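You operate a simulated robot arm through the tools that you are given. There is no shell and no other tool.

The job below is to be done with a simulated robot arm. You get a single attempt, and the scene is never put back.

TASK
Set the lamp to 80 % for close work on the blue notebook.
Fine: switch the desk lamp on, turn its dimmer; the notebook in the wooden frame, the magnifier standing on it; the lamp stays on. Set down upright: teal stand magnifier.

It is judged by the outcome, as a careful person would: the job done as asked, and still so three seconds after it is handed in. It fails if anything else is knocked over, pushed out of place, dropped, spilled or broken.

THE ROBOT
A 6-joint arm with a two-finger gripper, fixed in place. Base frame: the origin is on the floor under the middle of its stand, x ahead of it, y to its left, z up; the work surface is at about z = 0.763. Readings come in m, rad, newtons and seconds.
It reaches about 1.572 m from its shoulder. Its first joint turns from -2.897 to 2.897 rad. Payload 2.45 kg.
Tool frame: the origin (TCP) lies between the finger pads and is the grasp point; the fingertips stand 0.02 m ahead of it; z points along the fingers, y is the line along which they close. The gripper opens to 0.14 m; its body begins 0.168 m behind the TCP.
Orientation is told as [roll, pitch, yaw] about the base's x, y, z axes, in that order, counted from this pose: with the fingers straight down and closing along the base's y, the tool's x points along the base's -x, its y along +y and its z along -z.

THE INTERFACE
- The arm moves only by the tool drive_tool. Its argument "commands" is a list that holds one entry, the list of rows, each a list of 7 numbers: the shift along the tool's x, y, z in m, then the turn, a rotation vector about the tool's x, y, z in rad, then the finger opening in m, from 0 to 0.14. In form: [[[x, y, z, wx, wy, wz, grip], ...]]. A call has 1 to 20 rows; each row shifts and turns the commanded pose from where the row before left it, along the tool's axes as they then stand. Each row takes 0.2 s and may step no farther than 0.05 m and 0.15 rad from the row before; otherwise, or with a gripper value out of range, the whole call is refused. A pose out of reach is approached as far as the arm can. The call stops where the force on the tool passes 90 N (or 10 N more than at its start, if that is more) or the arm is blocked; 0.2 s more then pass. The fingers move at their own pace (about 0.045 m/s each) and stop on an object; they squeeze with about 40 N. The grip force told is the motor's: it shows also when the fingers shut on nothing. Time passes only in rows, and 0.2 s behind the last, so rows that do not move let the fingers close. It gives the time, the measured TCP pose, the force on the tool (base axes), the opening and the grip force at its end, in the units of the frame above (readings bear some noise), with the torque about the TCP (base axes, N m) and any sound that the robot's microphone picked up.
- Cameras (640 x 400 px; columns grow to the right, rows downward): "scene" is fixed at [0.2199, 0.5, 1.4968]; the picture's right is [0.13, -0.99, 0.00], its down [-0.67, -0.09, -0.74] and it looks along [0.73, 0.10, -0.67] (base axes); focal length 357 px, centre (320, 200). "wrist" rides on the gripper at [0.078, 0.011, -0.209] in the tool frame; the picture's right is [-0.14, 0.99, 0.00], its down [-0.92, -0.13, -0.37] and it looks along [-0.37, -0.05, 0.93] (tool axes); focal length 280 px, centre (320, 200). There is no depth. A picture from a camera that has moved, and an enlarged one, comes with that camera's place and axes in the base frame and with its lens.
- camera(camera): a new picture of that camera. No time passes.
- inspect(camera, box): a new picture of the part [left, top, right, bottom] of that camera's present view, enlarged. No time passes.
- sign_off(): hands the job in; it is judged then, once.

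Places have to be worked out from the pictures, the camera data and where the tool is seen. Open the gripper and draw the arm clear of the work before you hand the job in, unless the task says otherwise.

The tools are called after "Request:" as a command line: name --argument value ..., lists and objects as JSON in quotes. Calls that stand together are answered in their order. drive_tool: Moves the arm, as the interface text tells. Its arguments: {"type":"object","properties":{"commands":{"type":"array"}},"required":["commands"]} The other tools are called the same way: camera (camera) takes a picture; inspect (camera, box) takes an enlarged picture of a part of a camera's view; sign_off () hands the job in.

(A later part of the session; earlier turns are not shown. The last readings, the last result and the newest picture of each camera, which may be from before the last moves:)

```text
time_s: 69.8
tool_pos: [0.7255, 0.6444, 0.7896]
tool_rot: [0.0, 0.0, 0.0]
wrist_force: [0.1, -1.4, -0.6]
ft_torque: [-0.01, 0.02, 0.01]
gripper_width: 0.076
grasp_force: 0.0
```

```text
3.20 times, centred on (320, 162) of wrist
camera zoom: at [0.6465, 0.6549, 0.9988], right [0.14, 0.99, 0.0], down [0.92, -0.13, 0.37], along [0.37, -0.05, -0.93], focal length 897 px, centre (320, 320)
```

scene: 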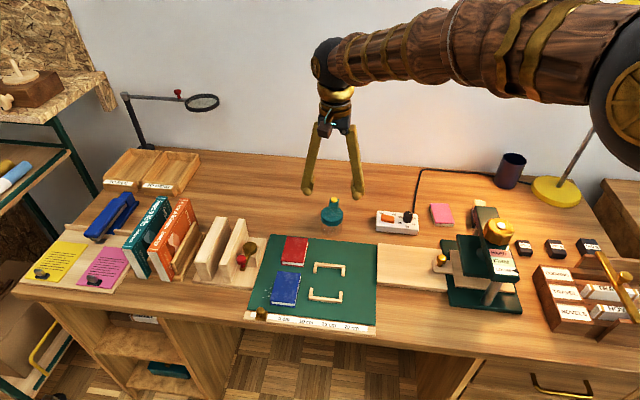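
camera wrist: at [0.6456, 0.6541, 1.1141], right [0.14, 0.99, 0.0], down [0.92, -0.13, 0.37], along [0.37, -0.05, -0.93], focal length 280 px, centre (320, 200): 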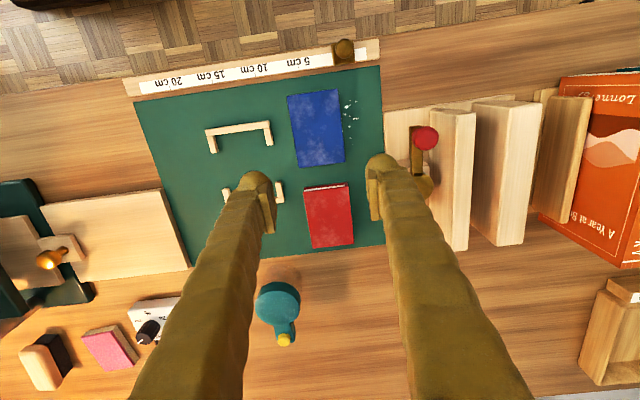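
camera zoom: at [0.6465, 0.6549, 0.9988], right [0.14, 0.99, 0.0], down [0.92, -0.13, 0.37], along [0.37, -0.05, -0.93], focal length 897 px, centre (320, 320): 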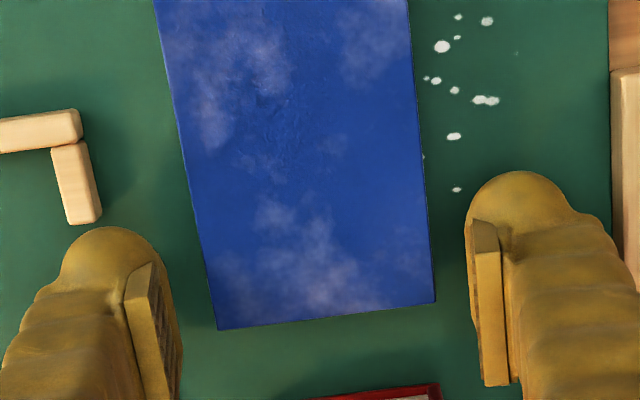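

Tip z ≈ 0.770, no contact with the frame. I close the fingers on the notebook.

Request:
drive_tool --commands '[[[0, 0, 0, 0, 0, 0, 0.066], [0, 0, 0, 0, 0, 0, 0.058], [0, 0, 0, 0, 0, 0, 0.05], [0, 0, 0, 0, 0, 0, 0.046], [0, 0, 0, 0, 0, 0, 0.046], [0, 0, 0, 0, 0, 0, 0.046]]]'

Request:
inspect --camera "scene" --box '[260, 230, 350, 305]'

Request:
inspect --camera "wrist" --box '[220, 100, 420, 225]'

```text
time_s: 71.2
tool_pos: [0.7245, 0.6433, 0.7903]
tool_rot: [-0.001, 0.0, 0.0]
wrist_force: [0.9, 0.3, 1.2]
ft_torque: [-0.03, 0.0, -0.01]
gripper_width: 0.0563
grasp_force: 39.8
```

```text
5.33 times, centred on (305, 268) of scene
camera zoom: at [0.2199, 0.5, 1.4968], right [0.13, -0.99, 0.0], down [-0.67, -0.09, -0.74], along [0.73, 0.1, -0.67], focal length 1904 px, centre (400, -160)
```

zoom: 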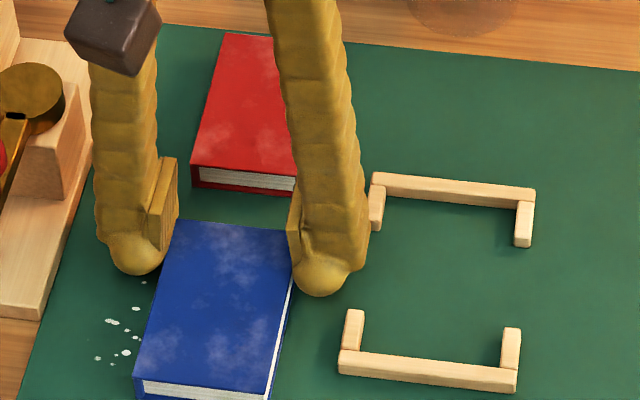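

```text
3.20 times, centred on (320, 162) of wrist
camera zoom: at [0.6465, 0.6549, 0.9989], right [0.14, 0.99, 0.0], down [0.92, -0.13, 0.37], along [0.37, -0.05, -0.93], focal length 897 px, centre (320, 320)
```

zoom: 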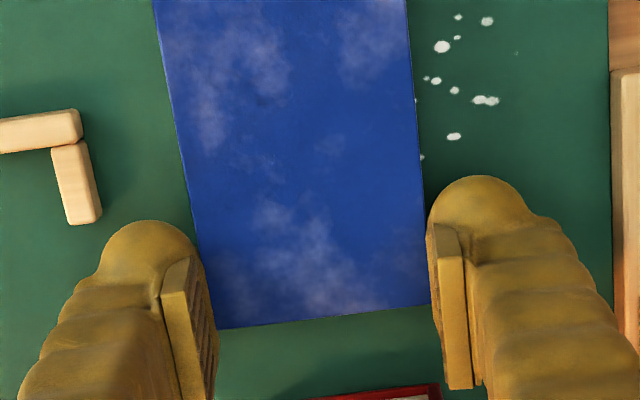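

The notebook is held (56.3 mm wide, 40 N). I lift it slowly 10 cm and check.

Request:
drive_tool --commands '[[[0, 0, -0.004, 0, 0, 0, 0.046], [0, 0, -0.008, 0, 0, 0, 0.046], [0, 0, -0.018, 0, 0, 0, 0.046], [0, 0, -0.025, 0, 0, 0, 0.046], [0, 0, -0.025, 0, 0, 0, 0.046], [0, 0, -0.02, 0, 0, 0, 0.046], [0, 0, 0, 0, 0, 0, 0.046], [0, 0, 0, 0, 0, 0, 0.046]]]'

Request:
inspect --camera "scene" --box '[230, 190, 360, 320]'

Request:
inspect --camera "wrist" --box '[220, 80, 420, 225]'

```text
time_s: 73.0
tool_pos: [0.7234, 0.6428, 0.8898]
tool_rot: [0.0, 0.0, 0.002]
wrist_force: [-0.5, -0.5, -1.8]
ft_torque: [-0.01, -0.02, -0.02]
gripper_width: 0.0562
grasp_force: 39.9
```

```text
3.08 times, centred on (295, 255) of scene
camera zoom: at [0.2199, 0.5, 1.4968], right [0.13, -0.99, 0.0], down [-0.67, -0.09, -0.74], along [0.73, 0.1, -0.67], focal length 1099 px, centre (397, 31)
```

zoom: 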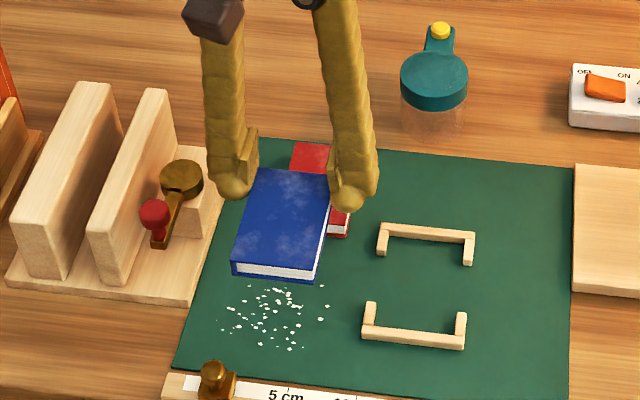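

```text
2.76 times, centred on (320, 152) of wrist
camera zoom: at [0.6459, 0.6543, 1.0985], right [0.14, 0.99, 0.0], down [0.92, -0.13, 0.37], along [0.36, -0.05, -0.93], focal length 774 px, centre (320, 331)
```

zoom: 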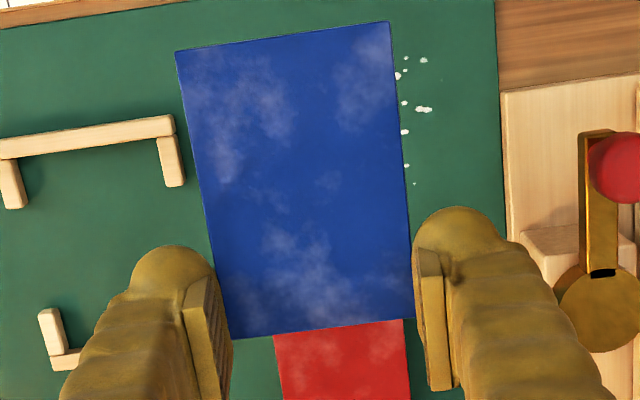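

The notebook hangs level. I carry it to the free desk area behind the mat (notebook centre ≈ (0.935, 0.69)) and lower to near the surface.

Request:
drive_tool --commands '[[[-0.0304, 0.00575, 0, 0, 0, 0, 0.046], [-0.0304, 0.00575, 0, 0, 0, 0, 0.046], [-0.0304, 0.00575, 0, 0, 0, 0, 0.046], [-0.0304, 0.00575, 0, 0, 0, 0, 0.046], [-0.0304, 0.00575, 0, 0, 0, 0, 0.046], [-0.0304, 0.00575, 0, 0, 0, 0, 0.046], [-0.0304, 0.00575, 0, 0, 0, 0, 0.046], [-0.0304, 0.00575, 0, 0, 0, 0, 0.046], [0, 0, 0, 0, 0, 0, 0.046], [0, 0, 0.03, 0, 0, 0, 0.046], [0, 0, 0.03, 0, 0, 0, 0.046], [0, 0, 0.025, 0, 0, 0, 0.046], [0, 0, 0.01, 0, 0, 0, 0.046], [0, 0, 0, 0, 0, 0, 0.046], [0, 0, 0, 0, 0, 0, 0.046]]]'

Request:
camera --camera "scene"

Request:
camera --camera "wrist"

```text
time_s: 76.2
tool_pos: [0.9684, 0.6894, 0.7941]
tool_rot: [-0.001, 0.0, -0.001]
wrist_force: [-0.1, -0.5, -0.8]
ft_torque: [-0.02, -0.04, -0.02]
gripper_width: 0.0562
grasp_force: 40.4
```

```text
taken
```

scene: 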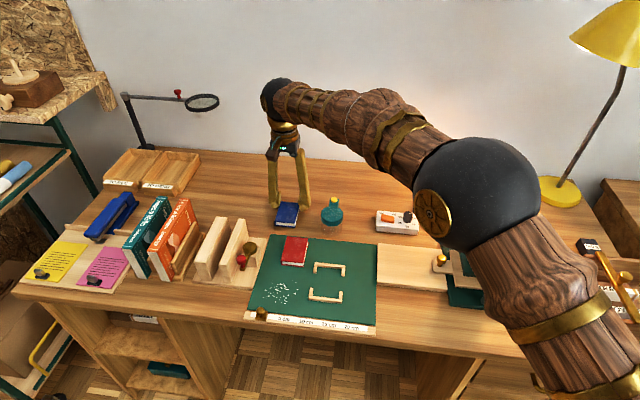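

```text
taken
camera wrist: at [0.8899, 0.7009, 1.0031], right [0.14, 0.99, 0.0], down [0.92, -0.13, 0.37], along [0.36, -0.05, -0.93], focal length 280 px, centre (320, 200)
```

wrist: 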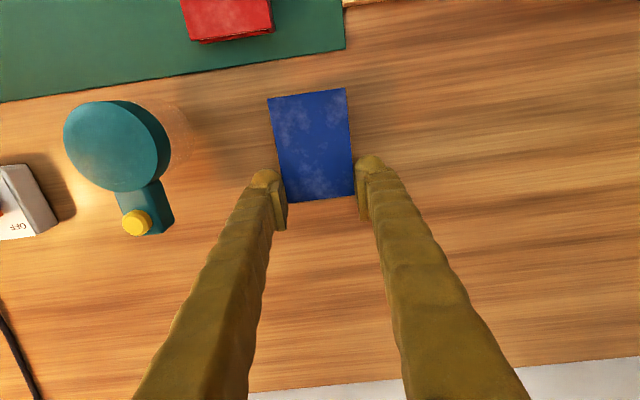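

The notebook is over clear desk, about 7 mm up. I creep down until contact.

Request:
drive_tool --commands '[[[0, 0, 0.002, 0, 0, 0, 0.046], [0, 0, 0.002, 0, 0, 0, 0.046], [0, 0, 0.001, 0, 0, 0, 0.046], [0, 0, 0.001, 0, 0, 0, 0.046], [0, 0, 0, 0, 0, 0, 0.046]]]'

```text
time_s: 77.4
tool_pos: [0.9679, 0.6903, 0.7881]
tool_rot: [0.0, 0.001, 0.0]
wrist_force: [-0.9, 0.1, -0.7]
ft_torque: [0.01, -0.02, 0.03]
gripper_width: 0.0562
grasp_force: 39.5
```

Request:
drive_tool --commands '[[[0, 0, 0.001, 0, 0, 0, 0.046], [0, 0, 0.001, 0, 0, 0, 0.046], [0, 0, 0, 0, 0, 0, 0.046]]]'

```text
time_s: 78.2
tool_pos: [0.9678, 0.6902, 0.787]
tool_rot: [0.0, 0.0, 0.001]
wrist_force: [0.2, -0.7, 7.1]
ft_torque: [-0.02, 0.35, -0.01]
gripper_width: 0.0565
grasp_force: 39.9
```

Contact at +7 N: the notebook rests on the desk. I open the fingers, rise 6 cm and move back 32 mm to the notebook's middle.

Request:
drive_tool --commands '[[[0, 0, 0, 0, 0, 0, 0.066], [0, 0, 0, 0, 0, 0, 0.08], [0, 0, 0, 0, 0, 0, 0.08], [0, 0, -0.02, 0, 0, 0, 0.08], [0, 0, -0.04, 0, 0, 0, 0.08], [0.016, 0, 0, 0, 0, 0, 0.08], [0.0165, 0, 0, 0, 0, 0, 0.08], [0, 0, 0, 0, 0, 0, 0.08], [0, 0, 0, 0, 0, 0, 0.08]]]'

Request:
camera --camera "wrist"

Request:
inspect --camera "wrist" --box '[240, 110, 400, 230]'

```text
time_s: 80.2
tool_pos: [0.9375, 0.6904, 0.8467]
tool_rot: [0.001, 0.002, 0.0]
wrist_force: [-0.2, 0.2, 0.2]
ft_torque: [-0.02, -0.02, -0.01]
gripper_width: 0.0799
grasp_force: 0.0
```

```text
taken
camera wrist: at [0.8585, 0.7008, 1.0556], right [0.14, 0.99, 0.0], down [0.92, -0.13, 0.37], along [0.36, -0.05, -0.93], focal length 280 px, centre (320, 200)
```

wrist: 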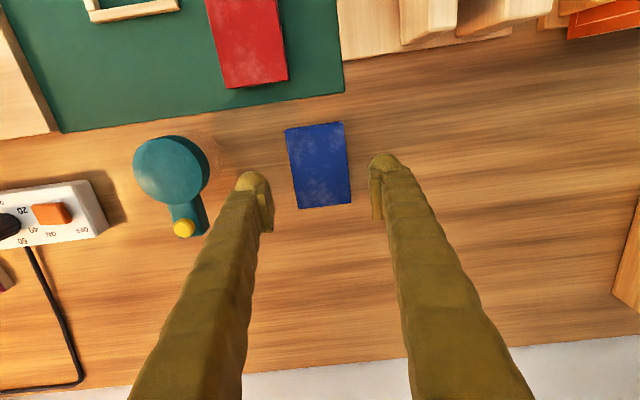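

```text
3.33 times, centred on (320, 170) of wrist
camera zoom: at [0.8585, 0.7008, 1.0556], right [0.14, 0.99, 0.0], down [0.92, -0.13, 0.37], along [0.36, -0.05, -0.93], focal length 935 px, centre (320, 300)
```

zoom: 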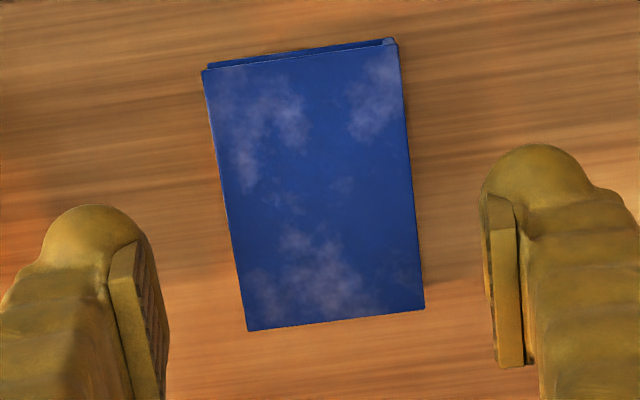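

The notebook is centred at ≈ (0.935, 0.6895), the TCP 1.5 mm ahead of it. I correct, descend to TCP z ≈ 0.788 and grip its middle.

Request:
drive_tool --commands '[[[0.0015, 0, 0.025, 0, 0, 0, 0.08], [0, 0, 0.02, 0, 0, 0, 0.08], [0, 0, 0.01, 0, 0, 0, 0.08], [0, 0, 0.0036, 0, 0, 0, 0.08], [0, 0, 0, 0, 0, 0, 0.08], [0, 0, 0, 0, 0, 0, 0.07], [0, 0, 0, 0, 0, 0, 0.06], [0, 0, 0, 0, 0, 0, 0.05], [0, 0, 0, 0, 0, 0, 0.046], [0, 0, 0, 0, 0, 0, 0.046], [0, 0, 0, 0, 0, 0, 0.046]]]'

Request:
inspect --camera "wrist" --box '[220, 90, 420, 230]'

Request:
inspect --camera "scene" --box '[240, 170, 340, 250]'

```text
time_s: 82.5
tool_pos: [0.9376, 0.6913, 0.7966]
tool_rot: [0.004, -0.006, 0.0]
wrist_force: [-1.8, -0.2, 19.4]
ft_torque: [-0.59, 0.08, -0.01]
gripper_width: 0.0472
grasp_force: 0.3
stopped in row 11: the force on the tool passed its limit at 93 N (the readings are from after the stop); the commanded pose is now the measured one
```

```text
2.86 times, centred on (320, 160) of wrist
camera zoom: at [0.8569, 0.7002, 1.0048], right [0.14, 0.99, 0.01], down [0.92, -0.13, 0.37], along [0.37, -0.05, -0.93], focal length 801 px, centre (320, 314)
```

zoom: 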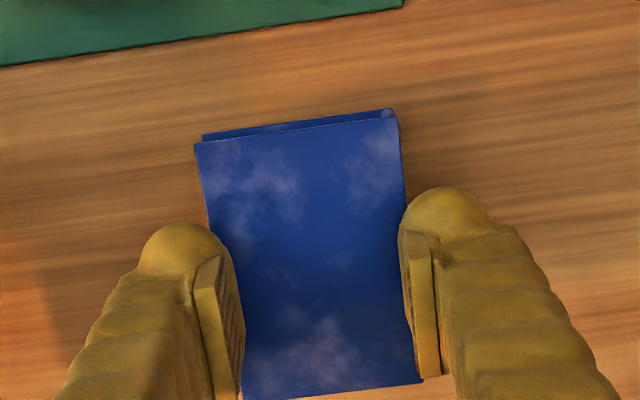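

```text
5.00 times, centred on (290, 210) of scene
camera zoom: at [0.2199, 0.5, 1.4968], right [0.13, -0.99, 0.0], down [-0.67, -0.09, -0.74], along [0.73, 0.1, -0.67], focal length 1785 px, centre (470, 150)
```

zoom: 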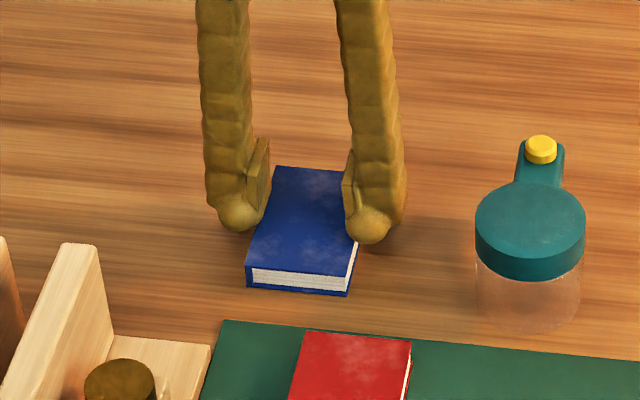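

The force limit tripped: the rounded tips rode up onto the notebook's top because I gripped too high (fingers at 47 mm, tip z ≈ 0.777). I rise 5 cm straight up and check the notebook.

Request:
drive_tool --commands '[[[0, 0, -0.01, 0, 0, 0, 0.048], [0, 0, -0.02, 0, 0, 0, 0.06], [0, 0, -0.02, 0, 0, 0, 0.08], [0, 0, 0, 0, 0, 0, 0.08], [0, 0, 0, 0, 0, 0, 0.08]]]'

Request:
inspect --camera "wrist" --box '[240, 110, 400, 230]'

Request:
inspect --camera "scene" --box '[240, 170, 340, 250]'

```text
time_s: 83.7
tool_pos: [0.9363, 0.6903, 0.8439]
tool_rot: [0.004, -0.005, 0.0]
wrist_force: [-1.2, 0.3, 0.3]
ft_torque: [0.01, -0.01, 0.01]
gripper_width: 0.08
grasp_force: 0.1
```

```text
3.33 times, centred on (320, 170) of wrist
camera zoom: at [0.8567, 0.6996, 1.0523], right [0.14, 0.99, 0.0], down [0.92, -0.13, 0.37], along [0.37, -0.05, -0.93], focal length 935 px, centre (320, 300)
```

zoom: 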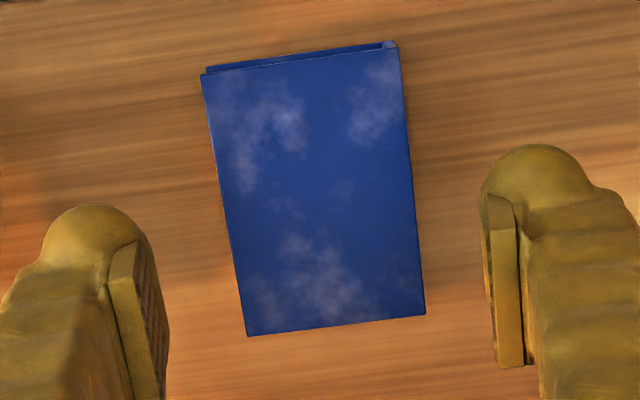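

```text
5.00 times, centred on (290, 210) of scene
camera zoom: at [0.2199, 0.5, 1.4968], right [0.13, -0.99, 0.0], down [-0.67, -0.09, -0.74], along [0.73, 0.1, -0.67], focal length 1785 px, centre (470, 150)
```

zoom: 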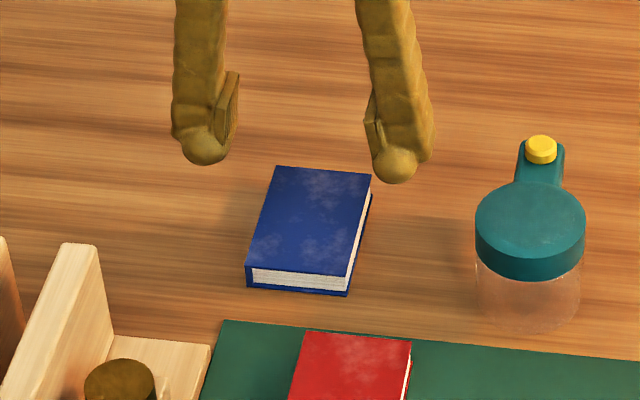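

The notebook lies intact at the same place. I re-level the tool, and go lower this time (TCP z ≈ 0.7855, tips 2.5 mm above the desk) with the fingers still open.

Request:
drive_tool --commands '[[[0.0007, 0, 0, 0.004, 0.005, 0, 0.08], [0, 0, 0.025, 0, 0, 0, 0.08], [0, 0, 0.02, 0, 0, 0, 0.08], [0, 0, 0.008, 0, 0, 0, 0.08], [0, 0, 0.003, 0, 0, 0, 0.08], [0, 0, 0, 0, 0, 0, 0.08], [0, 0, 0, 0, 0, 0, 0.08]]]'

Request:
inspect --camera "wrist" --box '[220, 90, 420, 230]'

Request:
inspect --camera "scene" --box '[250, 180, 330, 240]'

```text
time_s: 85.3
tool_pos: [0.9353, 0.6905, 0.788]
tool_rot: [-0.001, 0.0, 0.0]
wrist_force: [-0.2, 0.3, 0.8]
ft_torque: [0.02, 0.02, -0.02]
gripper_width: 0.08
grasp_force: 0.0
```

```text
2.86 times, centred on (320, 160) of wrist
camera zoom: at [0.8568, 0.7011, 0.9972], right [0.14, 0.99, 0.0], down [0.92, -0.13, 0.37], along [0.37, -0.05, -0.93], focal length 801 px, centre (320, 314)
```

zoom: 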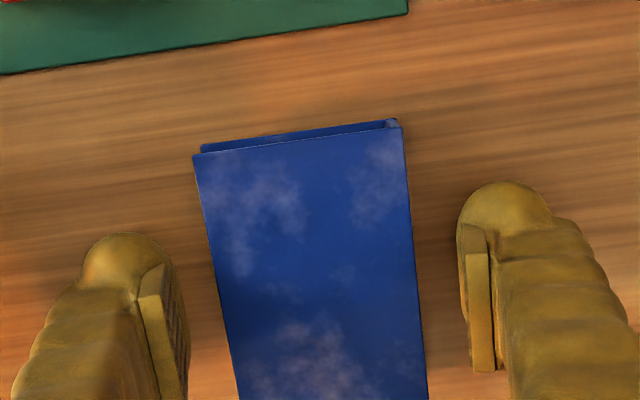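

```text
6.67 times, centred on (290, 210) of scene
camera zoom: at [0.2199, 0.5, 1.4968], right [0.13, -0.99, 0.0], down [-0.67, -0.09, -0.74], along [0.73, 0.1, -0.67], focal length 2381 px, centre (520, 133)
```

zoom: 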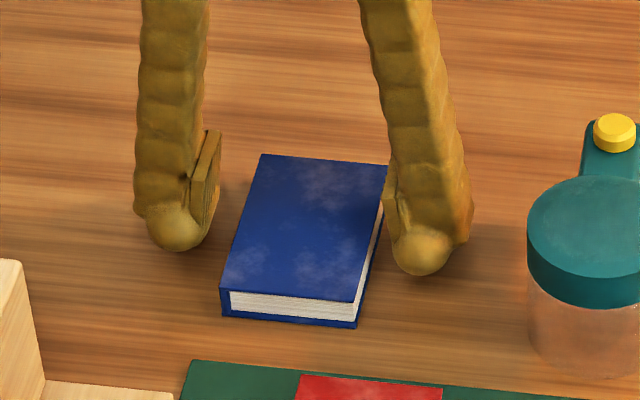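

True TCP z is 0.788, still too high. I go down another 3 mm and read the exact pose again.

Request:
drive_tool --commands '[[[0, 0, 0.0015, 0, 0, 0, 0.08], [0, 0, 0.0015, 0, 0, 0, 0.08], [0, 0, 0, 0, 0, 0, 0.08], [0, 0, 0, 0, 0, 0, 0.08]]]'

Request:
inspect --camera "wrist" --box '[220, 90, 420, 230]'

```text
time_s: 86.3
tool_pos: [0.935, 0.6898, 0.7853]
tool_rot: [-0.001, -0.001, -0.001]
wrist_force: [-0.1, 0.5, -0.1]
ft_torque: [0.01, 0.01, -0.01]
gripper_width: 0.08
grasp_force: 0.1
```

```text
2.86 times, centred on (320, 160) of wrist
camera zoom: at [0.8571, 0.7006, 0.9941], right [0.14, 0.99, 0.0], down [0.92, -0.13, 0.37], along [0.37, -0.05, -0.93], focal length 801 px, centre (320, 314)
```

zoom: 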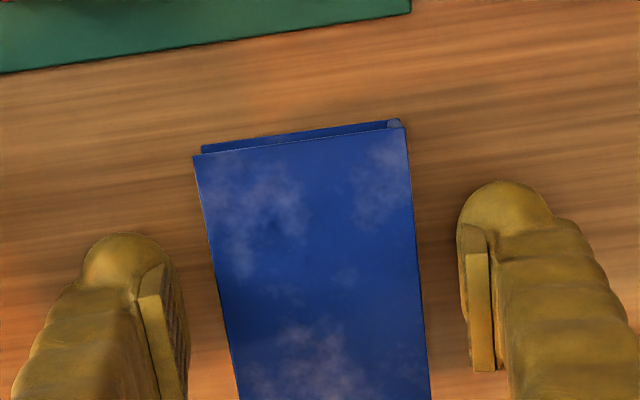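

TCP z is 0.785 now (tips ≈ 2 mm above desk). I close gently and watch the vertical force.

Request:
drive_tool --commands '[[[0, 0, 0, 0, 0, 0, 0.07], [0, 0, 0, 0, 0, 0, 0.062], [0, 0, 0, 0, 0, 0, 0.056], [0, 0, 0, 0, 0, 0, 0.054], [0, 0, 0, 0, 0, 0, 0.054]]]'

Request:
inspect --camera "scene" --box '[250, 180, 330, 240]'

```text
time_s: 87.5
tool_pos: [0.9359, 0.6903, 0.7847]
tool_rot: [0.0, 0.0, 0.0]
wrist_force: [0.3, 0.5, 0.5]
ft_torque: [0.03, 0.01, -0.01]
gripper_width: 0.0567
grasp_force: 40.5
```

```text
6.67 times, centred on (290, 210) of scene
camera zoom: at [0.2199, 0.5, 1.4968], right [0.13, -0.99, 0.0], down [-0.67, -0.09, -0.74], along [0.73, 0.1, -0.67], focal length 2381 px, centre (520, 133)
```

zoom: 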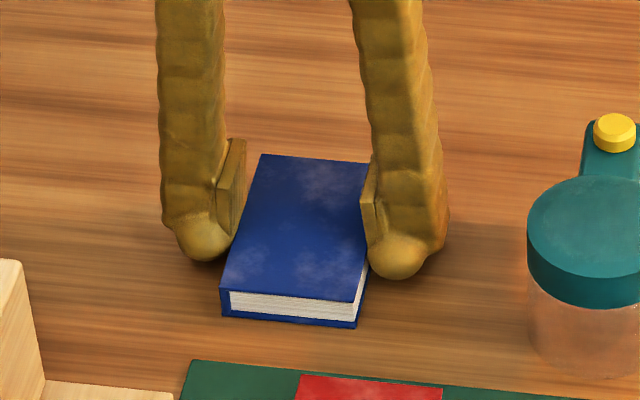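

A clean grip: 56.7 mm, 40 N, no vertical load. I lift slowly by 10 cm.

Request:
drive_tool --commands '[[[0, 0, -0.004, 0, 0, 0, 0.05], [0, 0, -0.008, 0, 0, 0, 0.05], [0, 0, -0.018, 0, 0, 0, 0.05], [0, 0, -0.025, 0, 0, 0, 0.05], [0, 0, -0.025, 0, 0, 0, 0.05], [0, 0, -0.02, 0, 0, 0, 0.05], [0, 0, 0, 0, 0, 0, 0.05], [0, 0, 0, 0, 0, 0, 0.05]]]'

Request:
inspect --camera "wrist" --box '[220, 90, 420, 260]'

Request:
inspect --camera "scene" --box '[240, 130, 340, 240]'

```text
time_s: 89.3
tool_pos: [0.9357, 0.6917, 0.8849]
tool_rot: [-0.001, 0.001, 0.0]
wrist_force: [1.0, 0.6, -1.0]
ft_torque: [-0.02, -0.01, 0.03]
gripper_width: 0.0566
grasp_force: 39.9
```

```text
2.35 times, centred on (320, 175) of wrist
camera zoom: at [0.8579, 0.7025, 1.0936], right [0.14, 0.99, 0.0], down [0.92, -0.13, 0.37], along [0.37, -0.05, -0.93], focal length 660 px, centre (320, 259)
```

zoom: 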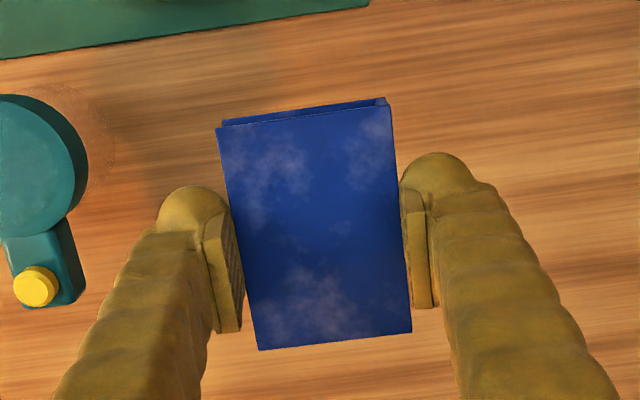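

```text
3.64 times, centred on (290, 185) of scene
camera zoom: at [0.2199, 0.5, 1.4968], right [0.13, -0.99, 0.0], down [-0.67, -0.09, -0.74], along [0.73, 0.1, -0.67], focal length 1298 px, centre (429, 254)
```

zoom: 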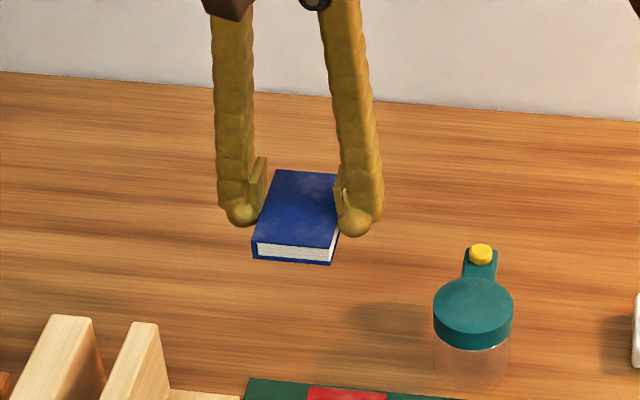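

The notebook is centred on the TCP within 0.5 mm and straight. Before placing it I measure the empty frame closely with the fixed scene camera.

Request:
inspect --camera "scene" --box '[303, 257, 351, 287]'

Request:
inspect --camera "scene" --box '[303, 279, 351, 309]'

```text
13.33 times, centred on (327, 272) of scene
camera zoom: at [0.2199, 0.5, 1.4968], right [0.13, -0.99, 0.0], down [-0.67, -0.09, -0.74], along [0.73, 0.1, -0.67], focal length 4761 px, centre (227, -760)
```

zoom: 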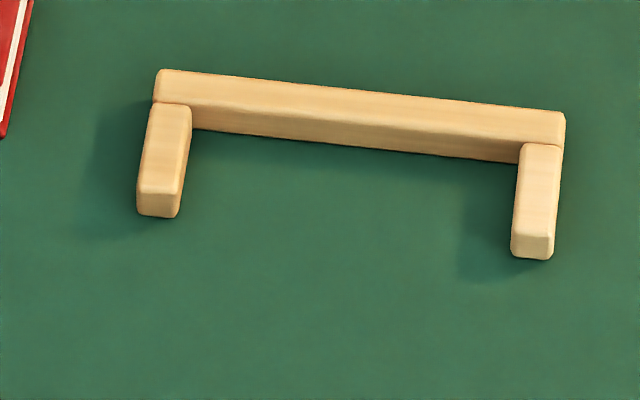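

```text
13.33 times, centred on (327, 294) of scene
camera zoom: at [0.2199, 0.5, 1.4968], right [0.13, -0.99, 0.0], down [-0.67, -0.09, -0.74], along [0.73, 0.1, -0.67], focal length 4761 px, centre (227, -1053)
```

zoom: 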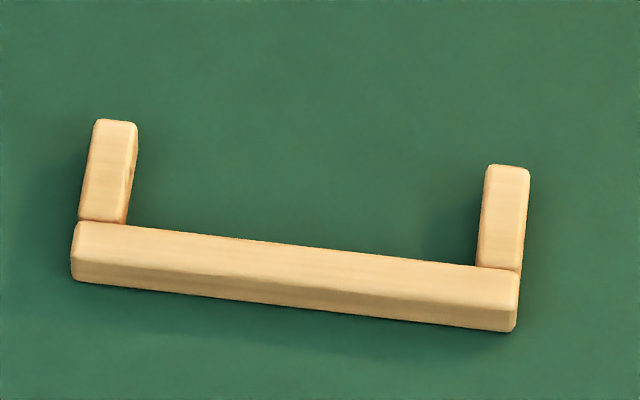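

The frame is only ≈ 6.5 mm tall, inner size ≈ 0.0893 × 0.060, so the notebook (0.0845 × 0.057) has ~2 mm / ~1.5 mm play. I carry the notebook over the frame and stop ~3 cm above it to compare both in one picture.

Request:
drive_tool --commands '[[[0.0304, -0.0202, 0, 0, 0, 0, 0.05], [0.0304, -0.0202, 0, 0, 0, 0, 0.05], [0.0304, -0.0202, 0, 0, 0, 0, 0.05], [0.0304, -0.0202, 0, 0, 0, 0, 0.05], [0.0304, -0.0202, 0, 0, 0, 0, 0.05], [0.0304, -0.0202, 0, 0, 0, 0, 0.05], [0.0302, -0.0201, 0, 0, 0, 0, 0.05], [0, 0, 0.03, 0, 0, 0, 0.05], [0, 0, 0.025, 0, 0, 0, 0.05], [0, 0, 0, 0, 0, 0, 0.05], [0, 0, 0, 0, 0, 0, 0.05]]]'

Request:
inspect --camera "wrist" --box '[220, 70, 420, 195]'

Request:
inspect --camera "scene" --box '[285, 230, 375, 305]'

```text
time_s: 91.7
tool_pos: [0.7232, 0.5478, 0.8295]
tool_rot: [0.0, 0.001, 0.0]
wrist_force: [0.1, 0.3, 0.1]
ft_torque: [0.03, -0.01, 0.01]
gripper_width: 0.0566
grasp_force: 40.0
```

```text
3.20 times, centred on (320, 132) of wrist
camera zoom: at [0.6461, 0.5586, 1.0386], right [0.14, 0.99, 0.0], down [0.92, -0.13, 0.37], along [0.37, -0.05, -0.93], focal length 897 px, centre (320, 416)
```

zoom: 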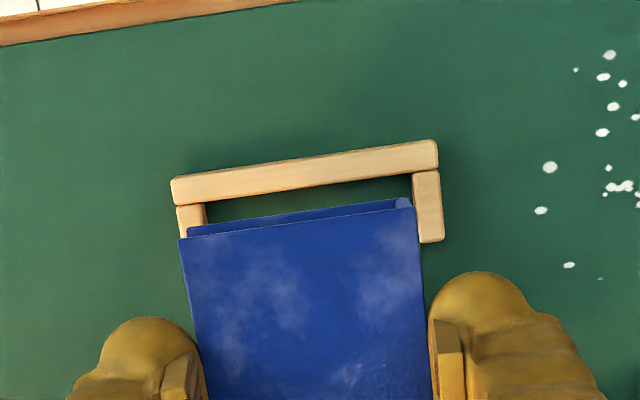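

```text
5.33 times, centred on (330, 268) of scene
camera zoom: at [0.2199, 0.5, 1.4968], right [0.13, -0.99, 0.0], down [-0.67, -0.09, -0.74], along [0.73, 0.1, -0.67], focal length 1904 px, centre (267, -160)
```

zoom: 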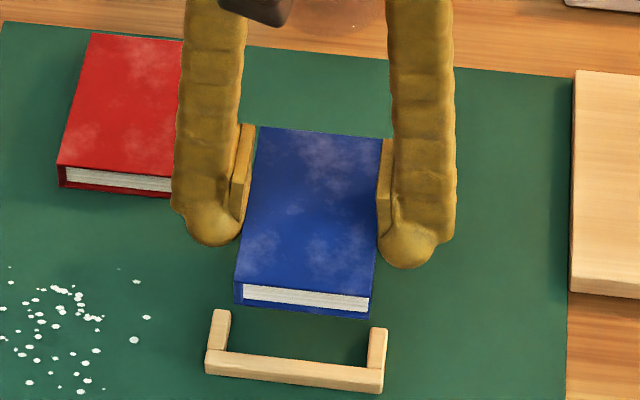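

In one view: frame inner centre ≈ (0.7254, 0.5502), notebook centre ≈ (0.7242, 0.5483). I shift +1.2 mm in x, +1.8 mm in y and lower by 30 mm to just above the frame, then compare again.

Request:
drive_tool --commands '[[[-0.0012, 0.0018, 0, 0, 0, 0, 0.05], [0, 0, 0.012, 0, 0, 0, 0.05], [0, 0, 0.01, 0, 0, 0, 0.05], [0, 0, 0.008, 0, 0, 0, 0.05], [0, 0, 0, 0, 0, 0, 0.05], [0, 0, 0, 0, 0, 0, 0.05]]]'

Request:
inspect --camera "wrist" --box '[240, 90, 400, 190]'

Request:
inspect --camera "scene" --box '[295, 245, 365, 305]'

```text
time_s: 93.1
tool_pos: [0.725, 0.5512, 0.7999]
tool_rot: [0.001, 0.0, 0.0]
wrist_force: [-0.3, 0.5, -0.6]
ft_torque: [0.0, 0.0, 0.0]
gripper_width: 0.0563
grasp_force: 39.8
```

```text
4.00 times, centred on (320, 140) of wrist
camera zoom: at [0.6464, 0.5619, 1.0101], right [0.14, 0.99, 0.0], down [0.92, -0.13, 0.37], along [0.37, -0.05, -0.93], focal length 1122 px, centre (320, 440)
```

zoom: 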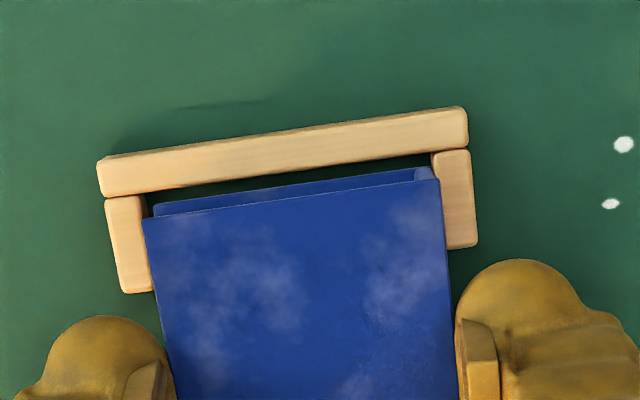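

```text
6.67 times, centred on (330, 275) of scene
camera zoom: at [0.2199, 0.5, 1.4968], right [0.13, -0.99, 0.0], down [-0.67, -0.09, -0.74], along [0.73, 0.1, -0.67], focal length 2381 px, centre (253, -300)
```

zoom: 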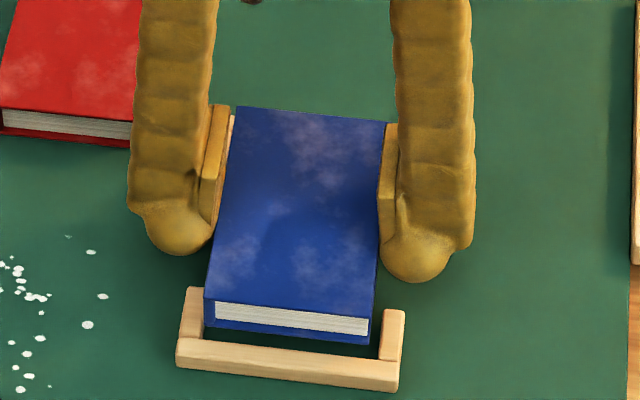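

The notebook is now ≈ 1 mm too far to +y (gaps 2.5 mm left / 0.8 mm right); x fits. I shift −1 mm in y and lower 4 mm, then re-check before entering.

Request:
drive_tool --commands '[[[0, -0.001, 0.002, 0, 0, 0, 0.05], [0, 0, 0.002, 0, 0, 0, 0.05], [0, 0, 0, 0, 0, 0, 0.05], [0, 0, 0, 0, 0, 0, 0.05], [0, 0, 0, 0, 0, 0, 0.05]]]'

Request:
inspect --camera "wrist" --box '[260, 100, 380, 175]'

Request:
inspect --camera "scene" --box '[295, 245, 365, 305]'

```text
time_s: 94.3
tool_pos: [0.7244, 0.5508, 0.7955]
tool_rot: [0.0, 0.001, -0.001]
wrist_force: [-0.1, 0.1, -0.3]
ft_torque: [0.04, 0.02, 0.01]
gripper_width: 0.0564
grasp_force: 40.6
```

```text
5.33 times, centred on (320, 138) of wrist
camera zoom: at [0.6464, 0.5612, 1.0051], right [0.14, 0.99, 0.0], down [0.92, -0.13, 0.37], along [0.37, -0.05, -0.93], focal length 1495 px, centre (320, 533)
```

zoom: 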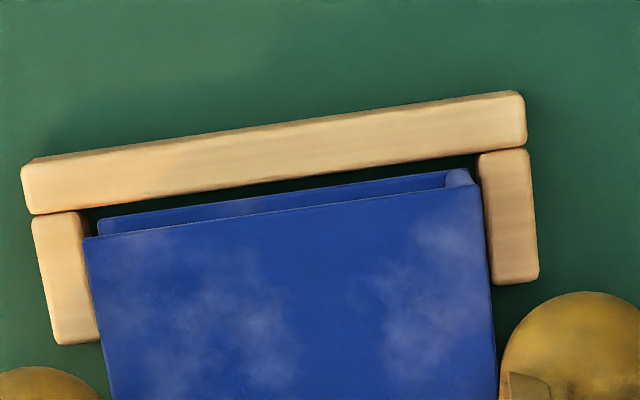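

```text
6.67 times, centred on (330, 275) of scene
camera zoom: at [0.2199, 0.5, 1.4968], right [0.13, -0.99, 0.0], down [-0.67, -0.09, -0.74], along [0.73, 0.1, -0.67], focal length 2381 px, centre (253, -300)
```

zoom: 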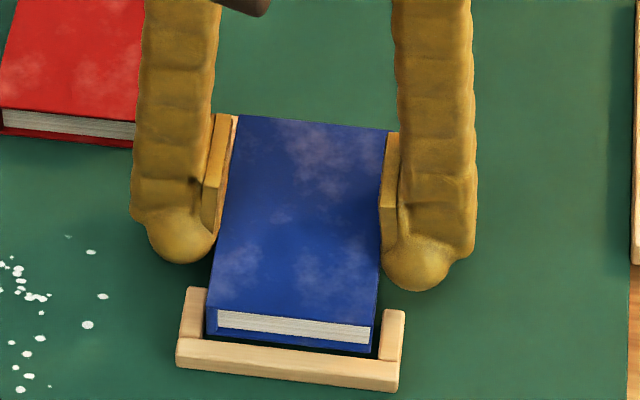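

Gaps are now ≈ 2.0 mm left, 1.6 mm right, 1.7 mm near, ~3 mm far – a fit. I lower 6 mm in small steps, watching force.

Request:
drive_tool --commands '[[[-0.0005, 0, 0.002, 0, 0, 0, 0.05], [0, 0, 0.002, 0, 0, 0, 0.05], [0, 0, 0.002, 0, 0, 0, 0.05], [0, 0, 0, 0, 0, 0, 0.05], [0, 0, 0, 0, 0, 0, 0.05]]]'

Request:
inspect --camera "wrist" --box '[260, 100, 380, 175]'

Request:
inspect --camera "scene" --box '[295, 245, 365, 305]'

```text
time_s: 95.5
tool_pos: [0.7244, 0.5503, 0.7901]
tool_rot: [-0.001, 0.001, 0.001]
wrist_force: [0.6, 0.4, -0.4]
ft_torque: [-0.01, 0.01, -0.03]
gripper_width: 0.0564
grasp_force: 39.9
```

```text
5.33 times, centred on (320, 138) of wrist
camera zoom: at [0.6464, 0.5603, 0.9995], right [0.14, 0.99, 0.0], down [0.92, -0.13, 0.37], along [0.36, -0.05, -0.93], focal length 1495 px, centre (320, 533)
```

zoom: 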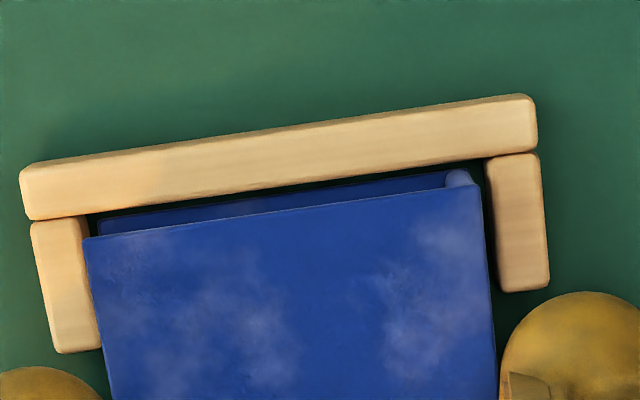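

```text
6.67 times, centred on (330, 275) of scene
camera zoom: at [0.2199, 0.5, 1.4968], right [0.13, -0.99, 0.0], down [-0.67, -0.09, -0.74], along [0.73, 0.1, -0.67], focal length 2381 px, centre (253, -300)
```

zoom: 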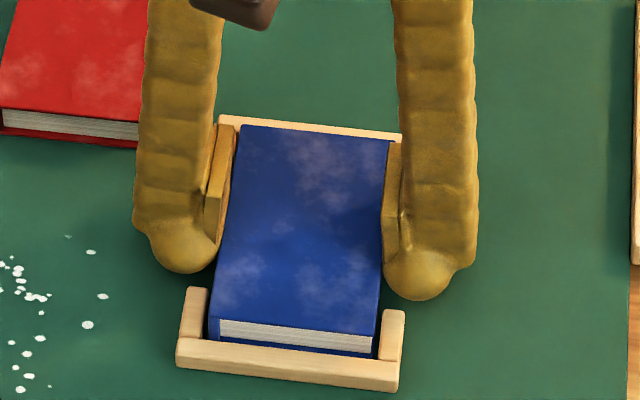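

It is inside the frame without touching (bottom ≈ 2.5 mm above the mat). I lower in 1 mm steps until it rests.

Request:
drive_tool --commands '[[[0, 0.0005, 0.001, 0, 0, 0, 0.05], [0, 0, 0.001, 0, 0, 0, 0.05], [0, 0, 0, 0, 0, 0, 0.05]]]'

```text
time_s: 96.3
tool_pos: [0.725, 0.551, 0.7889]
tool_rot: [0.0, 0.0, 0.0]
wrist_force: [-2.6, -2.1, 11.0]
ft_torque: [-0.02, 0.14, 0.01]
gripper_width: 0.0564
grasp_force: 40.6
```

Contact at 11 N with the expected height: the notebook lies on the mat. I check the picture before releasing.

Request:
inspect --camera "wrist" --box '[240, 100, 400, 200]'

Request:
inspect --camera "scene" --box '[295, 245, 365, 305]'

```text
4.00 times, centred on (320, 150) of wrist
camera zoom: at [0.6461, 0.5613, 0.9971], right [0.14, 0.99, 0.0], down [0.92, -0.13, 0.37], along [0.37, -0.05, -0.93], focal length 1122 px, centre (320, 400)
```

zoom: 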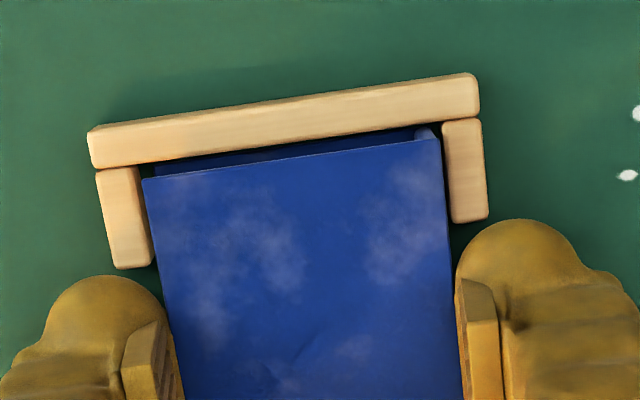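

```text
6.67 times, centred on (330, 275) of scene
camera zoom: at [0.2199, 0.5, 1.4968], right [0.13, -0.99, 0.0], down [-0.67, -0.09, -0.74], along [0.73, 0.1, -0.67], focal length 2381 px, centre (253, -300)
```

zoom: 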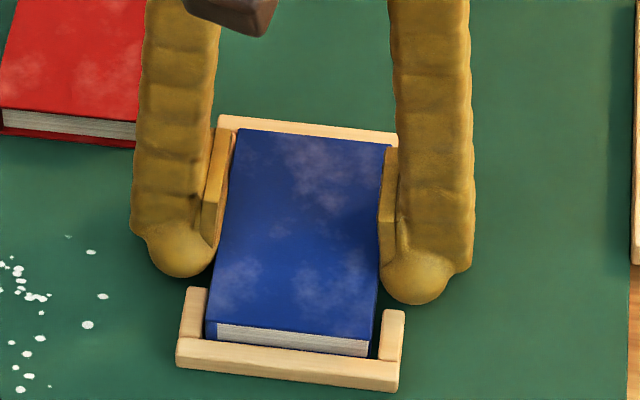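

The notebook lies squarely inside the frame. I open the fingers and rise straight up.

Request:
drive_tool --commands '[[[0, 0, 0, 0, 0, 0, 0.064], [0, 0, 0, 0, 0, 0, 0.074], [0, 0, 0, 0, 0, 0, 0.076], [0, 0, -0.01, 0, 0, 0, 0.076], [0, 0, -0.03, 0, 0, 0, 0.08], [0, 0, -0.035, 0, 0, 0, 0.08], [0, 0, -0.035, 0, 0, 0, 0.1], [0, 0, 0, 0, 0, 0, 0.1], [0, 0, 0, 0, 0, 0, 0.1]]]'

Request:
camera --camera "wrist"

Request:
inspect --camera "wrist" --box '[240, 110, 400, 210]'

Request:
inspect --camera "scene" --box '[295, 245, 365, 305]'

```text
time_s: 98.3
tool_pos: [0.7237, 0.5504, 0.8971]
tool_rot: [-0.001, -0.001, 0.0]
wrist_force: [0.0, 0.0, 0.4]
ft_torque: [-0.02, -0.01, -0.02]
gripper_width: 0.0999
grasp_force: 0.1
```

```text
taken
camera wrist: at [0.6454, 0.5606, 1.1065], right [0.14, 0.99, 0.0], down [0.92, -0.13, 0.37], along [0.36, -0.05, -0.93], focal length 280 px, centre (320, 200)
```

wrist: 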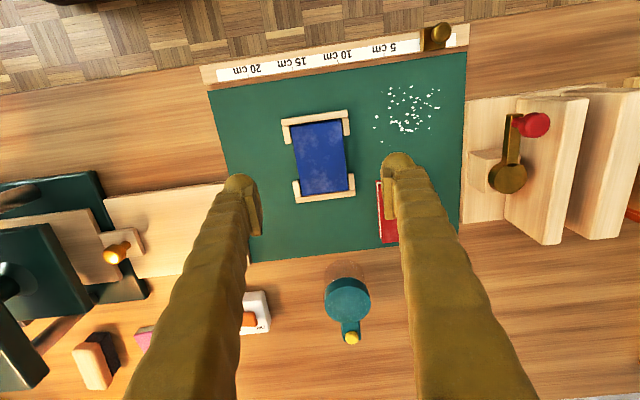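

```text
4.00 times, centred on (320, 160) of wrist
camera zoom: at [0.6454, 0.5606, 1.1065], right [0.14, 0.99, 0.0], down [0.92, -0.13, 0.37], along [0.36, -0.05, -0.93], focal length 1122 px, centre (320, 360)
```

zoom: 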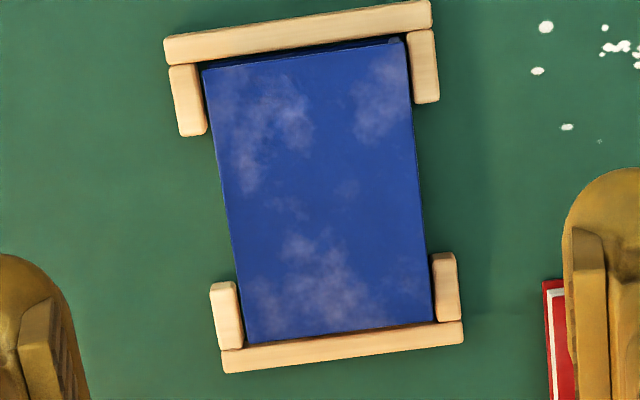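

```text
6.67 times, centred on (330, 275) of scene
camera zoom: at [0.2199, 0.5, 1.4968], right [0.13, -0.99, 0.0], down [-0.67, -0.09, -0.74], along [0.73, 0.1, -0.67], focal length 2381 px, centre (253, -300)
```

zoom: 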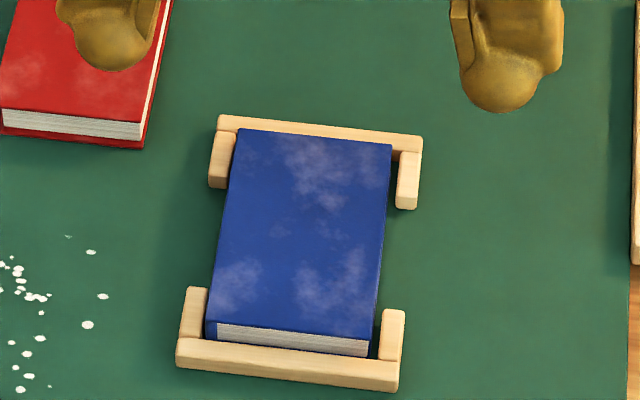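

The notebook sits in the frame, centred at ≈ (0.724, 0.550). Now I return above the parked magnifier.

Request:
drive_tool --commands '[[[-0.0312, 0.0019, -0.0013, 0, 0, 0, 0.1], [-0.0312, 0.0019, -0.0013, 0, 0, 0, 0.1], [-0.0312, 0.0019, -0.0013, 0, 0, 0, 0.1], [-0.0312, 0.0019, -0.0013, 0, 0, 0, 0.1], [-0.0312, 0.0019, -0.0013, 0, 0, 0, 0.1], [-0.0312, 0.0019, -0.0013, 0, 0, 0, 0.1], [0, 0, 0, 0, 0, 0, 0.1], [0, 0, 0, 0, 0, 0, 0.1]]]'

Request:
inspect --camera "wrist" --box '[240, 110, 400, 230]'

Request:
inspect --camera "scene" --box '[270, 150, 400, 250]'

```text
time_s: 100.1
tool_pos: [0.9112, 0.5614, 0.9073]
tool_rot: [-0.001, 0.001, 0.0]
wrist_force: [0.4, -0.1, 0.1]
ft_torque: [-0.02, 0.0, -0.02]
gripper_width: 0.0999
grasp_force: 0.1
```

```text
3.33 times, centred on (320, 170) of wrist
camera zoom: at [0.8328, 0.5719, 1.1167], right [0.14, 0.99, 0.0], down [0.92, -0.13, 0.37], along [0.36, -0.05, -0.93], focal length 935 px, centre (320, 300)
```

zoom: 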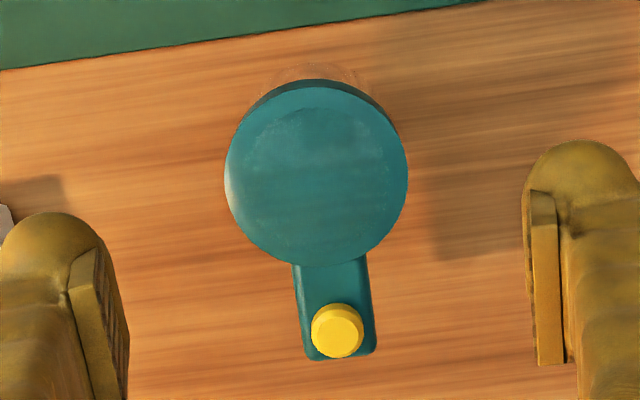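

```text
4.00 times, centred on (335, 200) of scene
camera zoom: at [0.2199, 0.5, 1.4968], right [0.13, -0.99, 0.0], down [-0.67, -0.09, -0.74], along [0.73, 0.1, -0.67], focal length 1428 px, centre (260, 200)
```

zoom: 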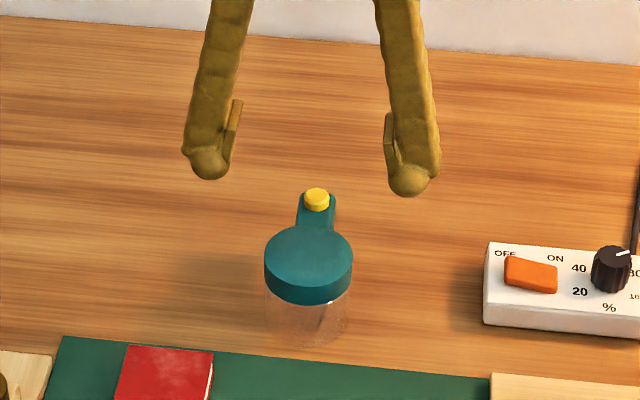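

The magnifier's cap centre is at ≈ (0.909, 0.560). I correct 2 mm and descend to the earlier grip height.

Request:
drive_tool --commands '[[[0.002, -0.0009, 0.03, 0, 0, 0, 0.1], [0, 0, 0.03, 0, 0, 0, 0.1], [0, 0, 0.025, 0, 0, 0, 0.1], [0, 0, 0.012, 0, 0, 0, 0.1], [0, 0, 0.0045, 0, 0, 0, 0.1], [0, 0, 0, 0, 0, 0, 0.1], [0, 0, 0, 0, 0, 0, 0.1]]]'

Request:
inspect --camera "wrist" --box '[220, 120, 420, 245]'

Request:
inspect --camera "scene" --box '[290, 170, 380, 245]'

```text
time_s: 101.7
tool_pos: [0.9085, 0.5609, 0.8037]
tool_rot: [0.0, 0.0, 0.001]
wrist_force: [0.5, 0.1, -0.1]
ft_torque: [0.0, -0.03, -0.02]
gripper_width: 0.0998
grasp_force: 0.1
```

```text
3.20 times, centred on (320, 182) of wrist
camera zoom: at [0.8308, 0.5722, 1.013], right [0.14, 0.99, 0.0], down [0.92, -0.13, 0.37], along [0.37, -0.05, -0.93], focal length 897 px, centre (320, 256)
```

zoom: 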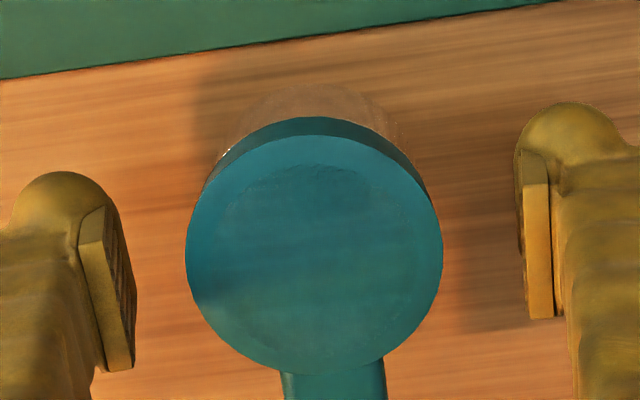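

```text
5.33 times, centred on (335, 208) of scene
camera zoom: at [0.2199, 0.5, 1.4968], right [0.13, -0.99, 0.0], down [-0.67, -0.09, -0.74], along [0.73, 0.1, -0.67], focal length 1904 px, centre (240, 160)
```

zoom: 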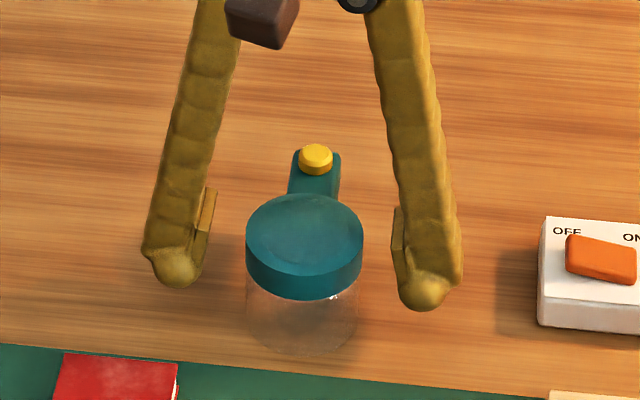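

The cap is 1.4 mm toward −y of the axis; I correct and close on it.

Request:
drive_tool --commands '[[[-0.0006, -0.0013, 0, 0, 0, 0, 0.1], [0, 0, 0, 0, 0, 0, 0.08], [0, 0, 0, 0, 0, 0, 0.07], [0, 0, 0, 0, 0, 0, 0.06], [0, 0, 0, 0, 0, 0, 0.05], [0, 0, 0, 0, 0, 0, 0.05], [0, 0, 0, 0, 0, 0, 0.05]]]'

Request:
inspect --camera "wrist" --box '[220, 120, 420, 245]'

```text
time_s: 103.3
tool_pos: [0.9104, 0.5596, 0.8056]
tool_rot: [0.0, 0.0, 0.001]
wrist_force: [-0.9, 0.0, 1.7]
ft_torque: [-0.03, -0.03, -0.02]
gripper_width: 0.0605
grasp_force: 40.0
```

```text
3.20 times, centred on (320, 182) of wrist
camera zoom: at [0.8315, 0.5703, 1.0136], right [0.14, 0.99, 0.0], down [0.92, -0.13, 0.37], along [0.37, -0.05, -0.93], focal length 897 px, centre (320, 256)
```

zoom: 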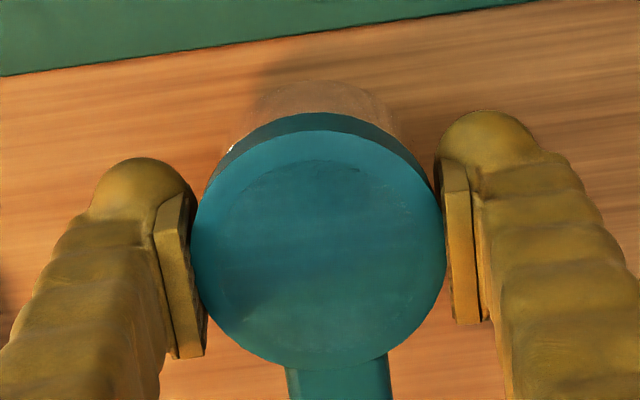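

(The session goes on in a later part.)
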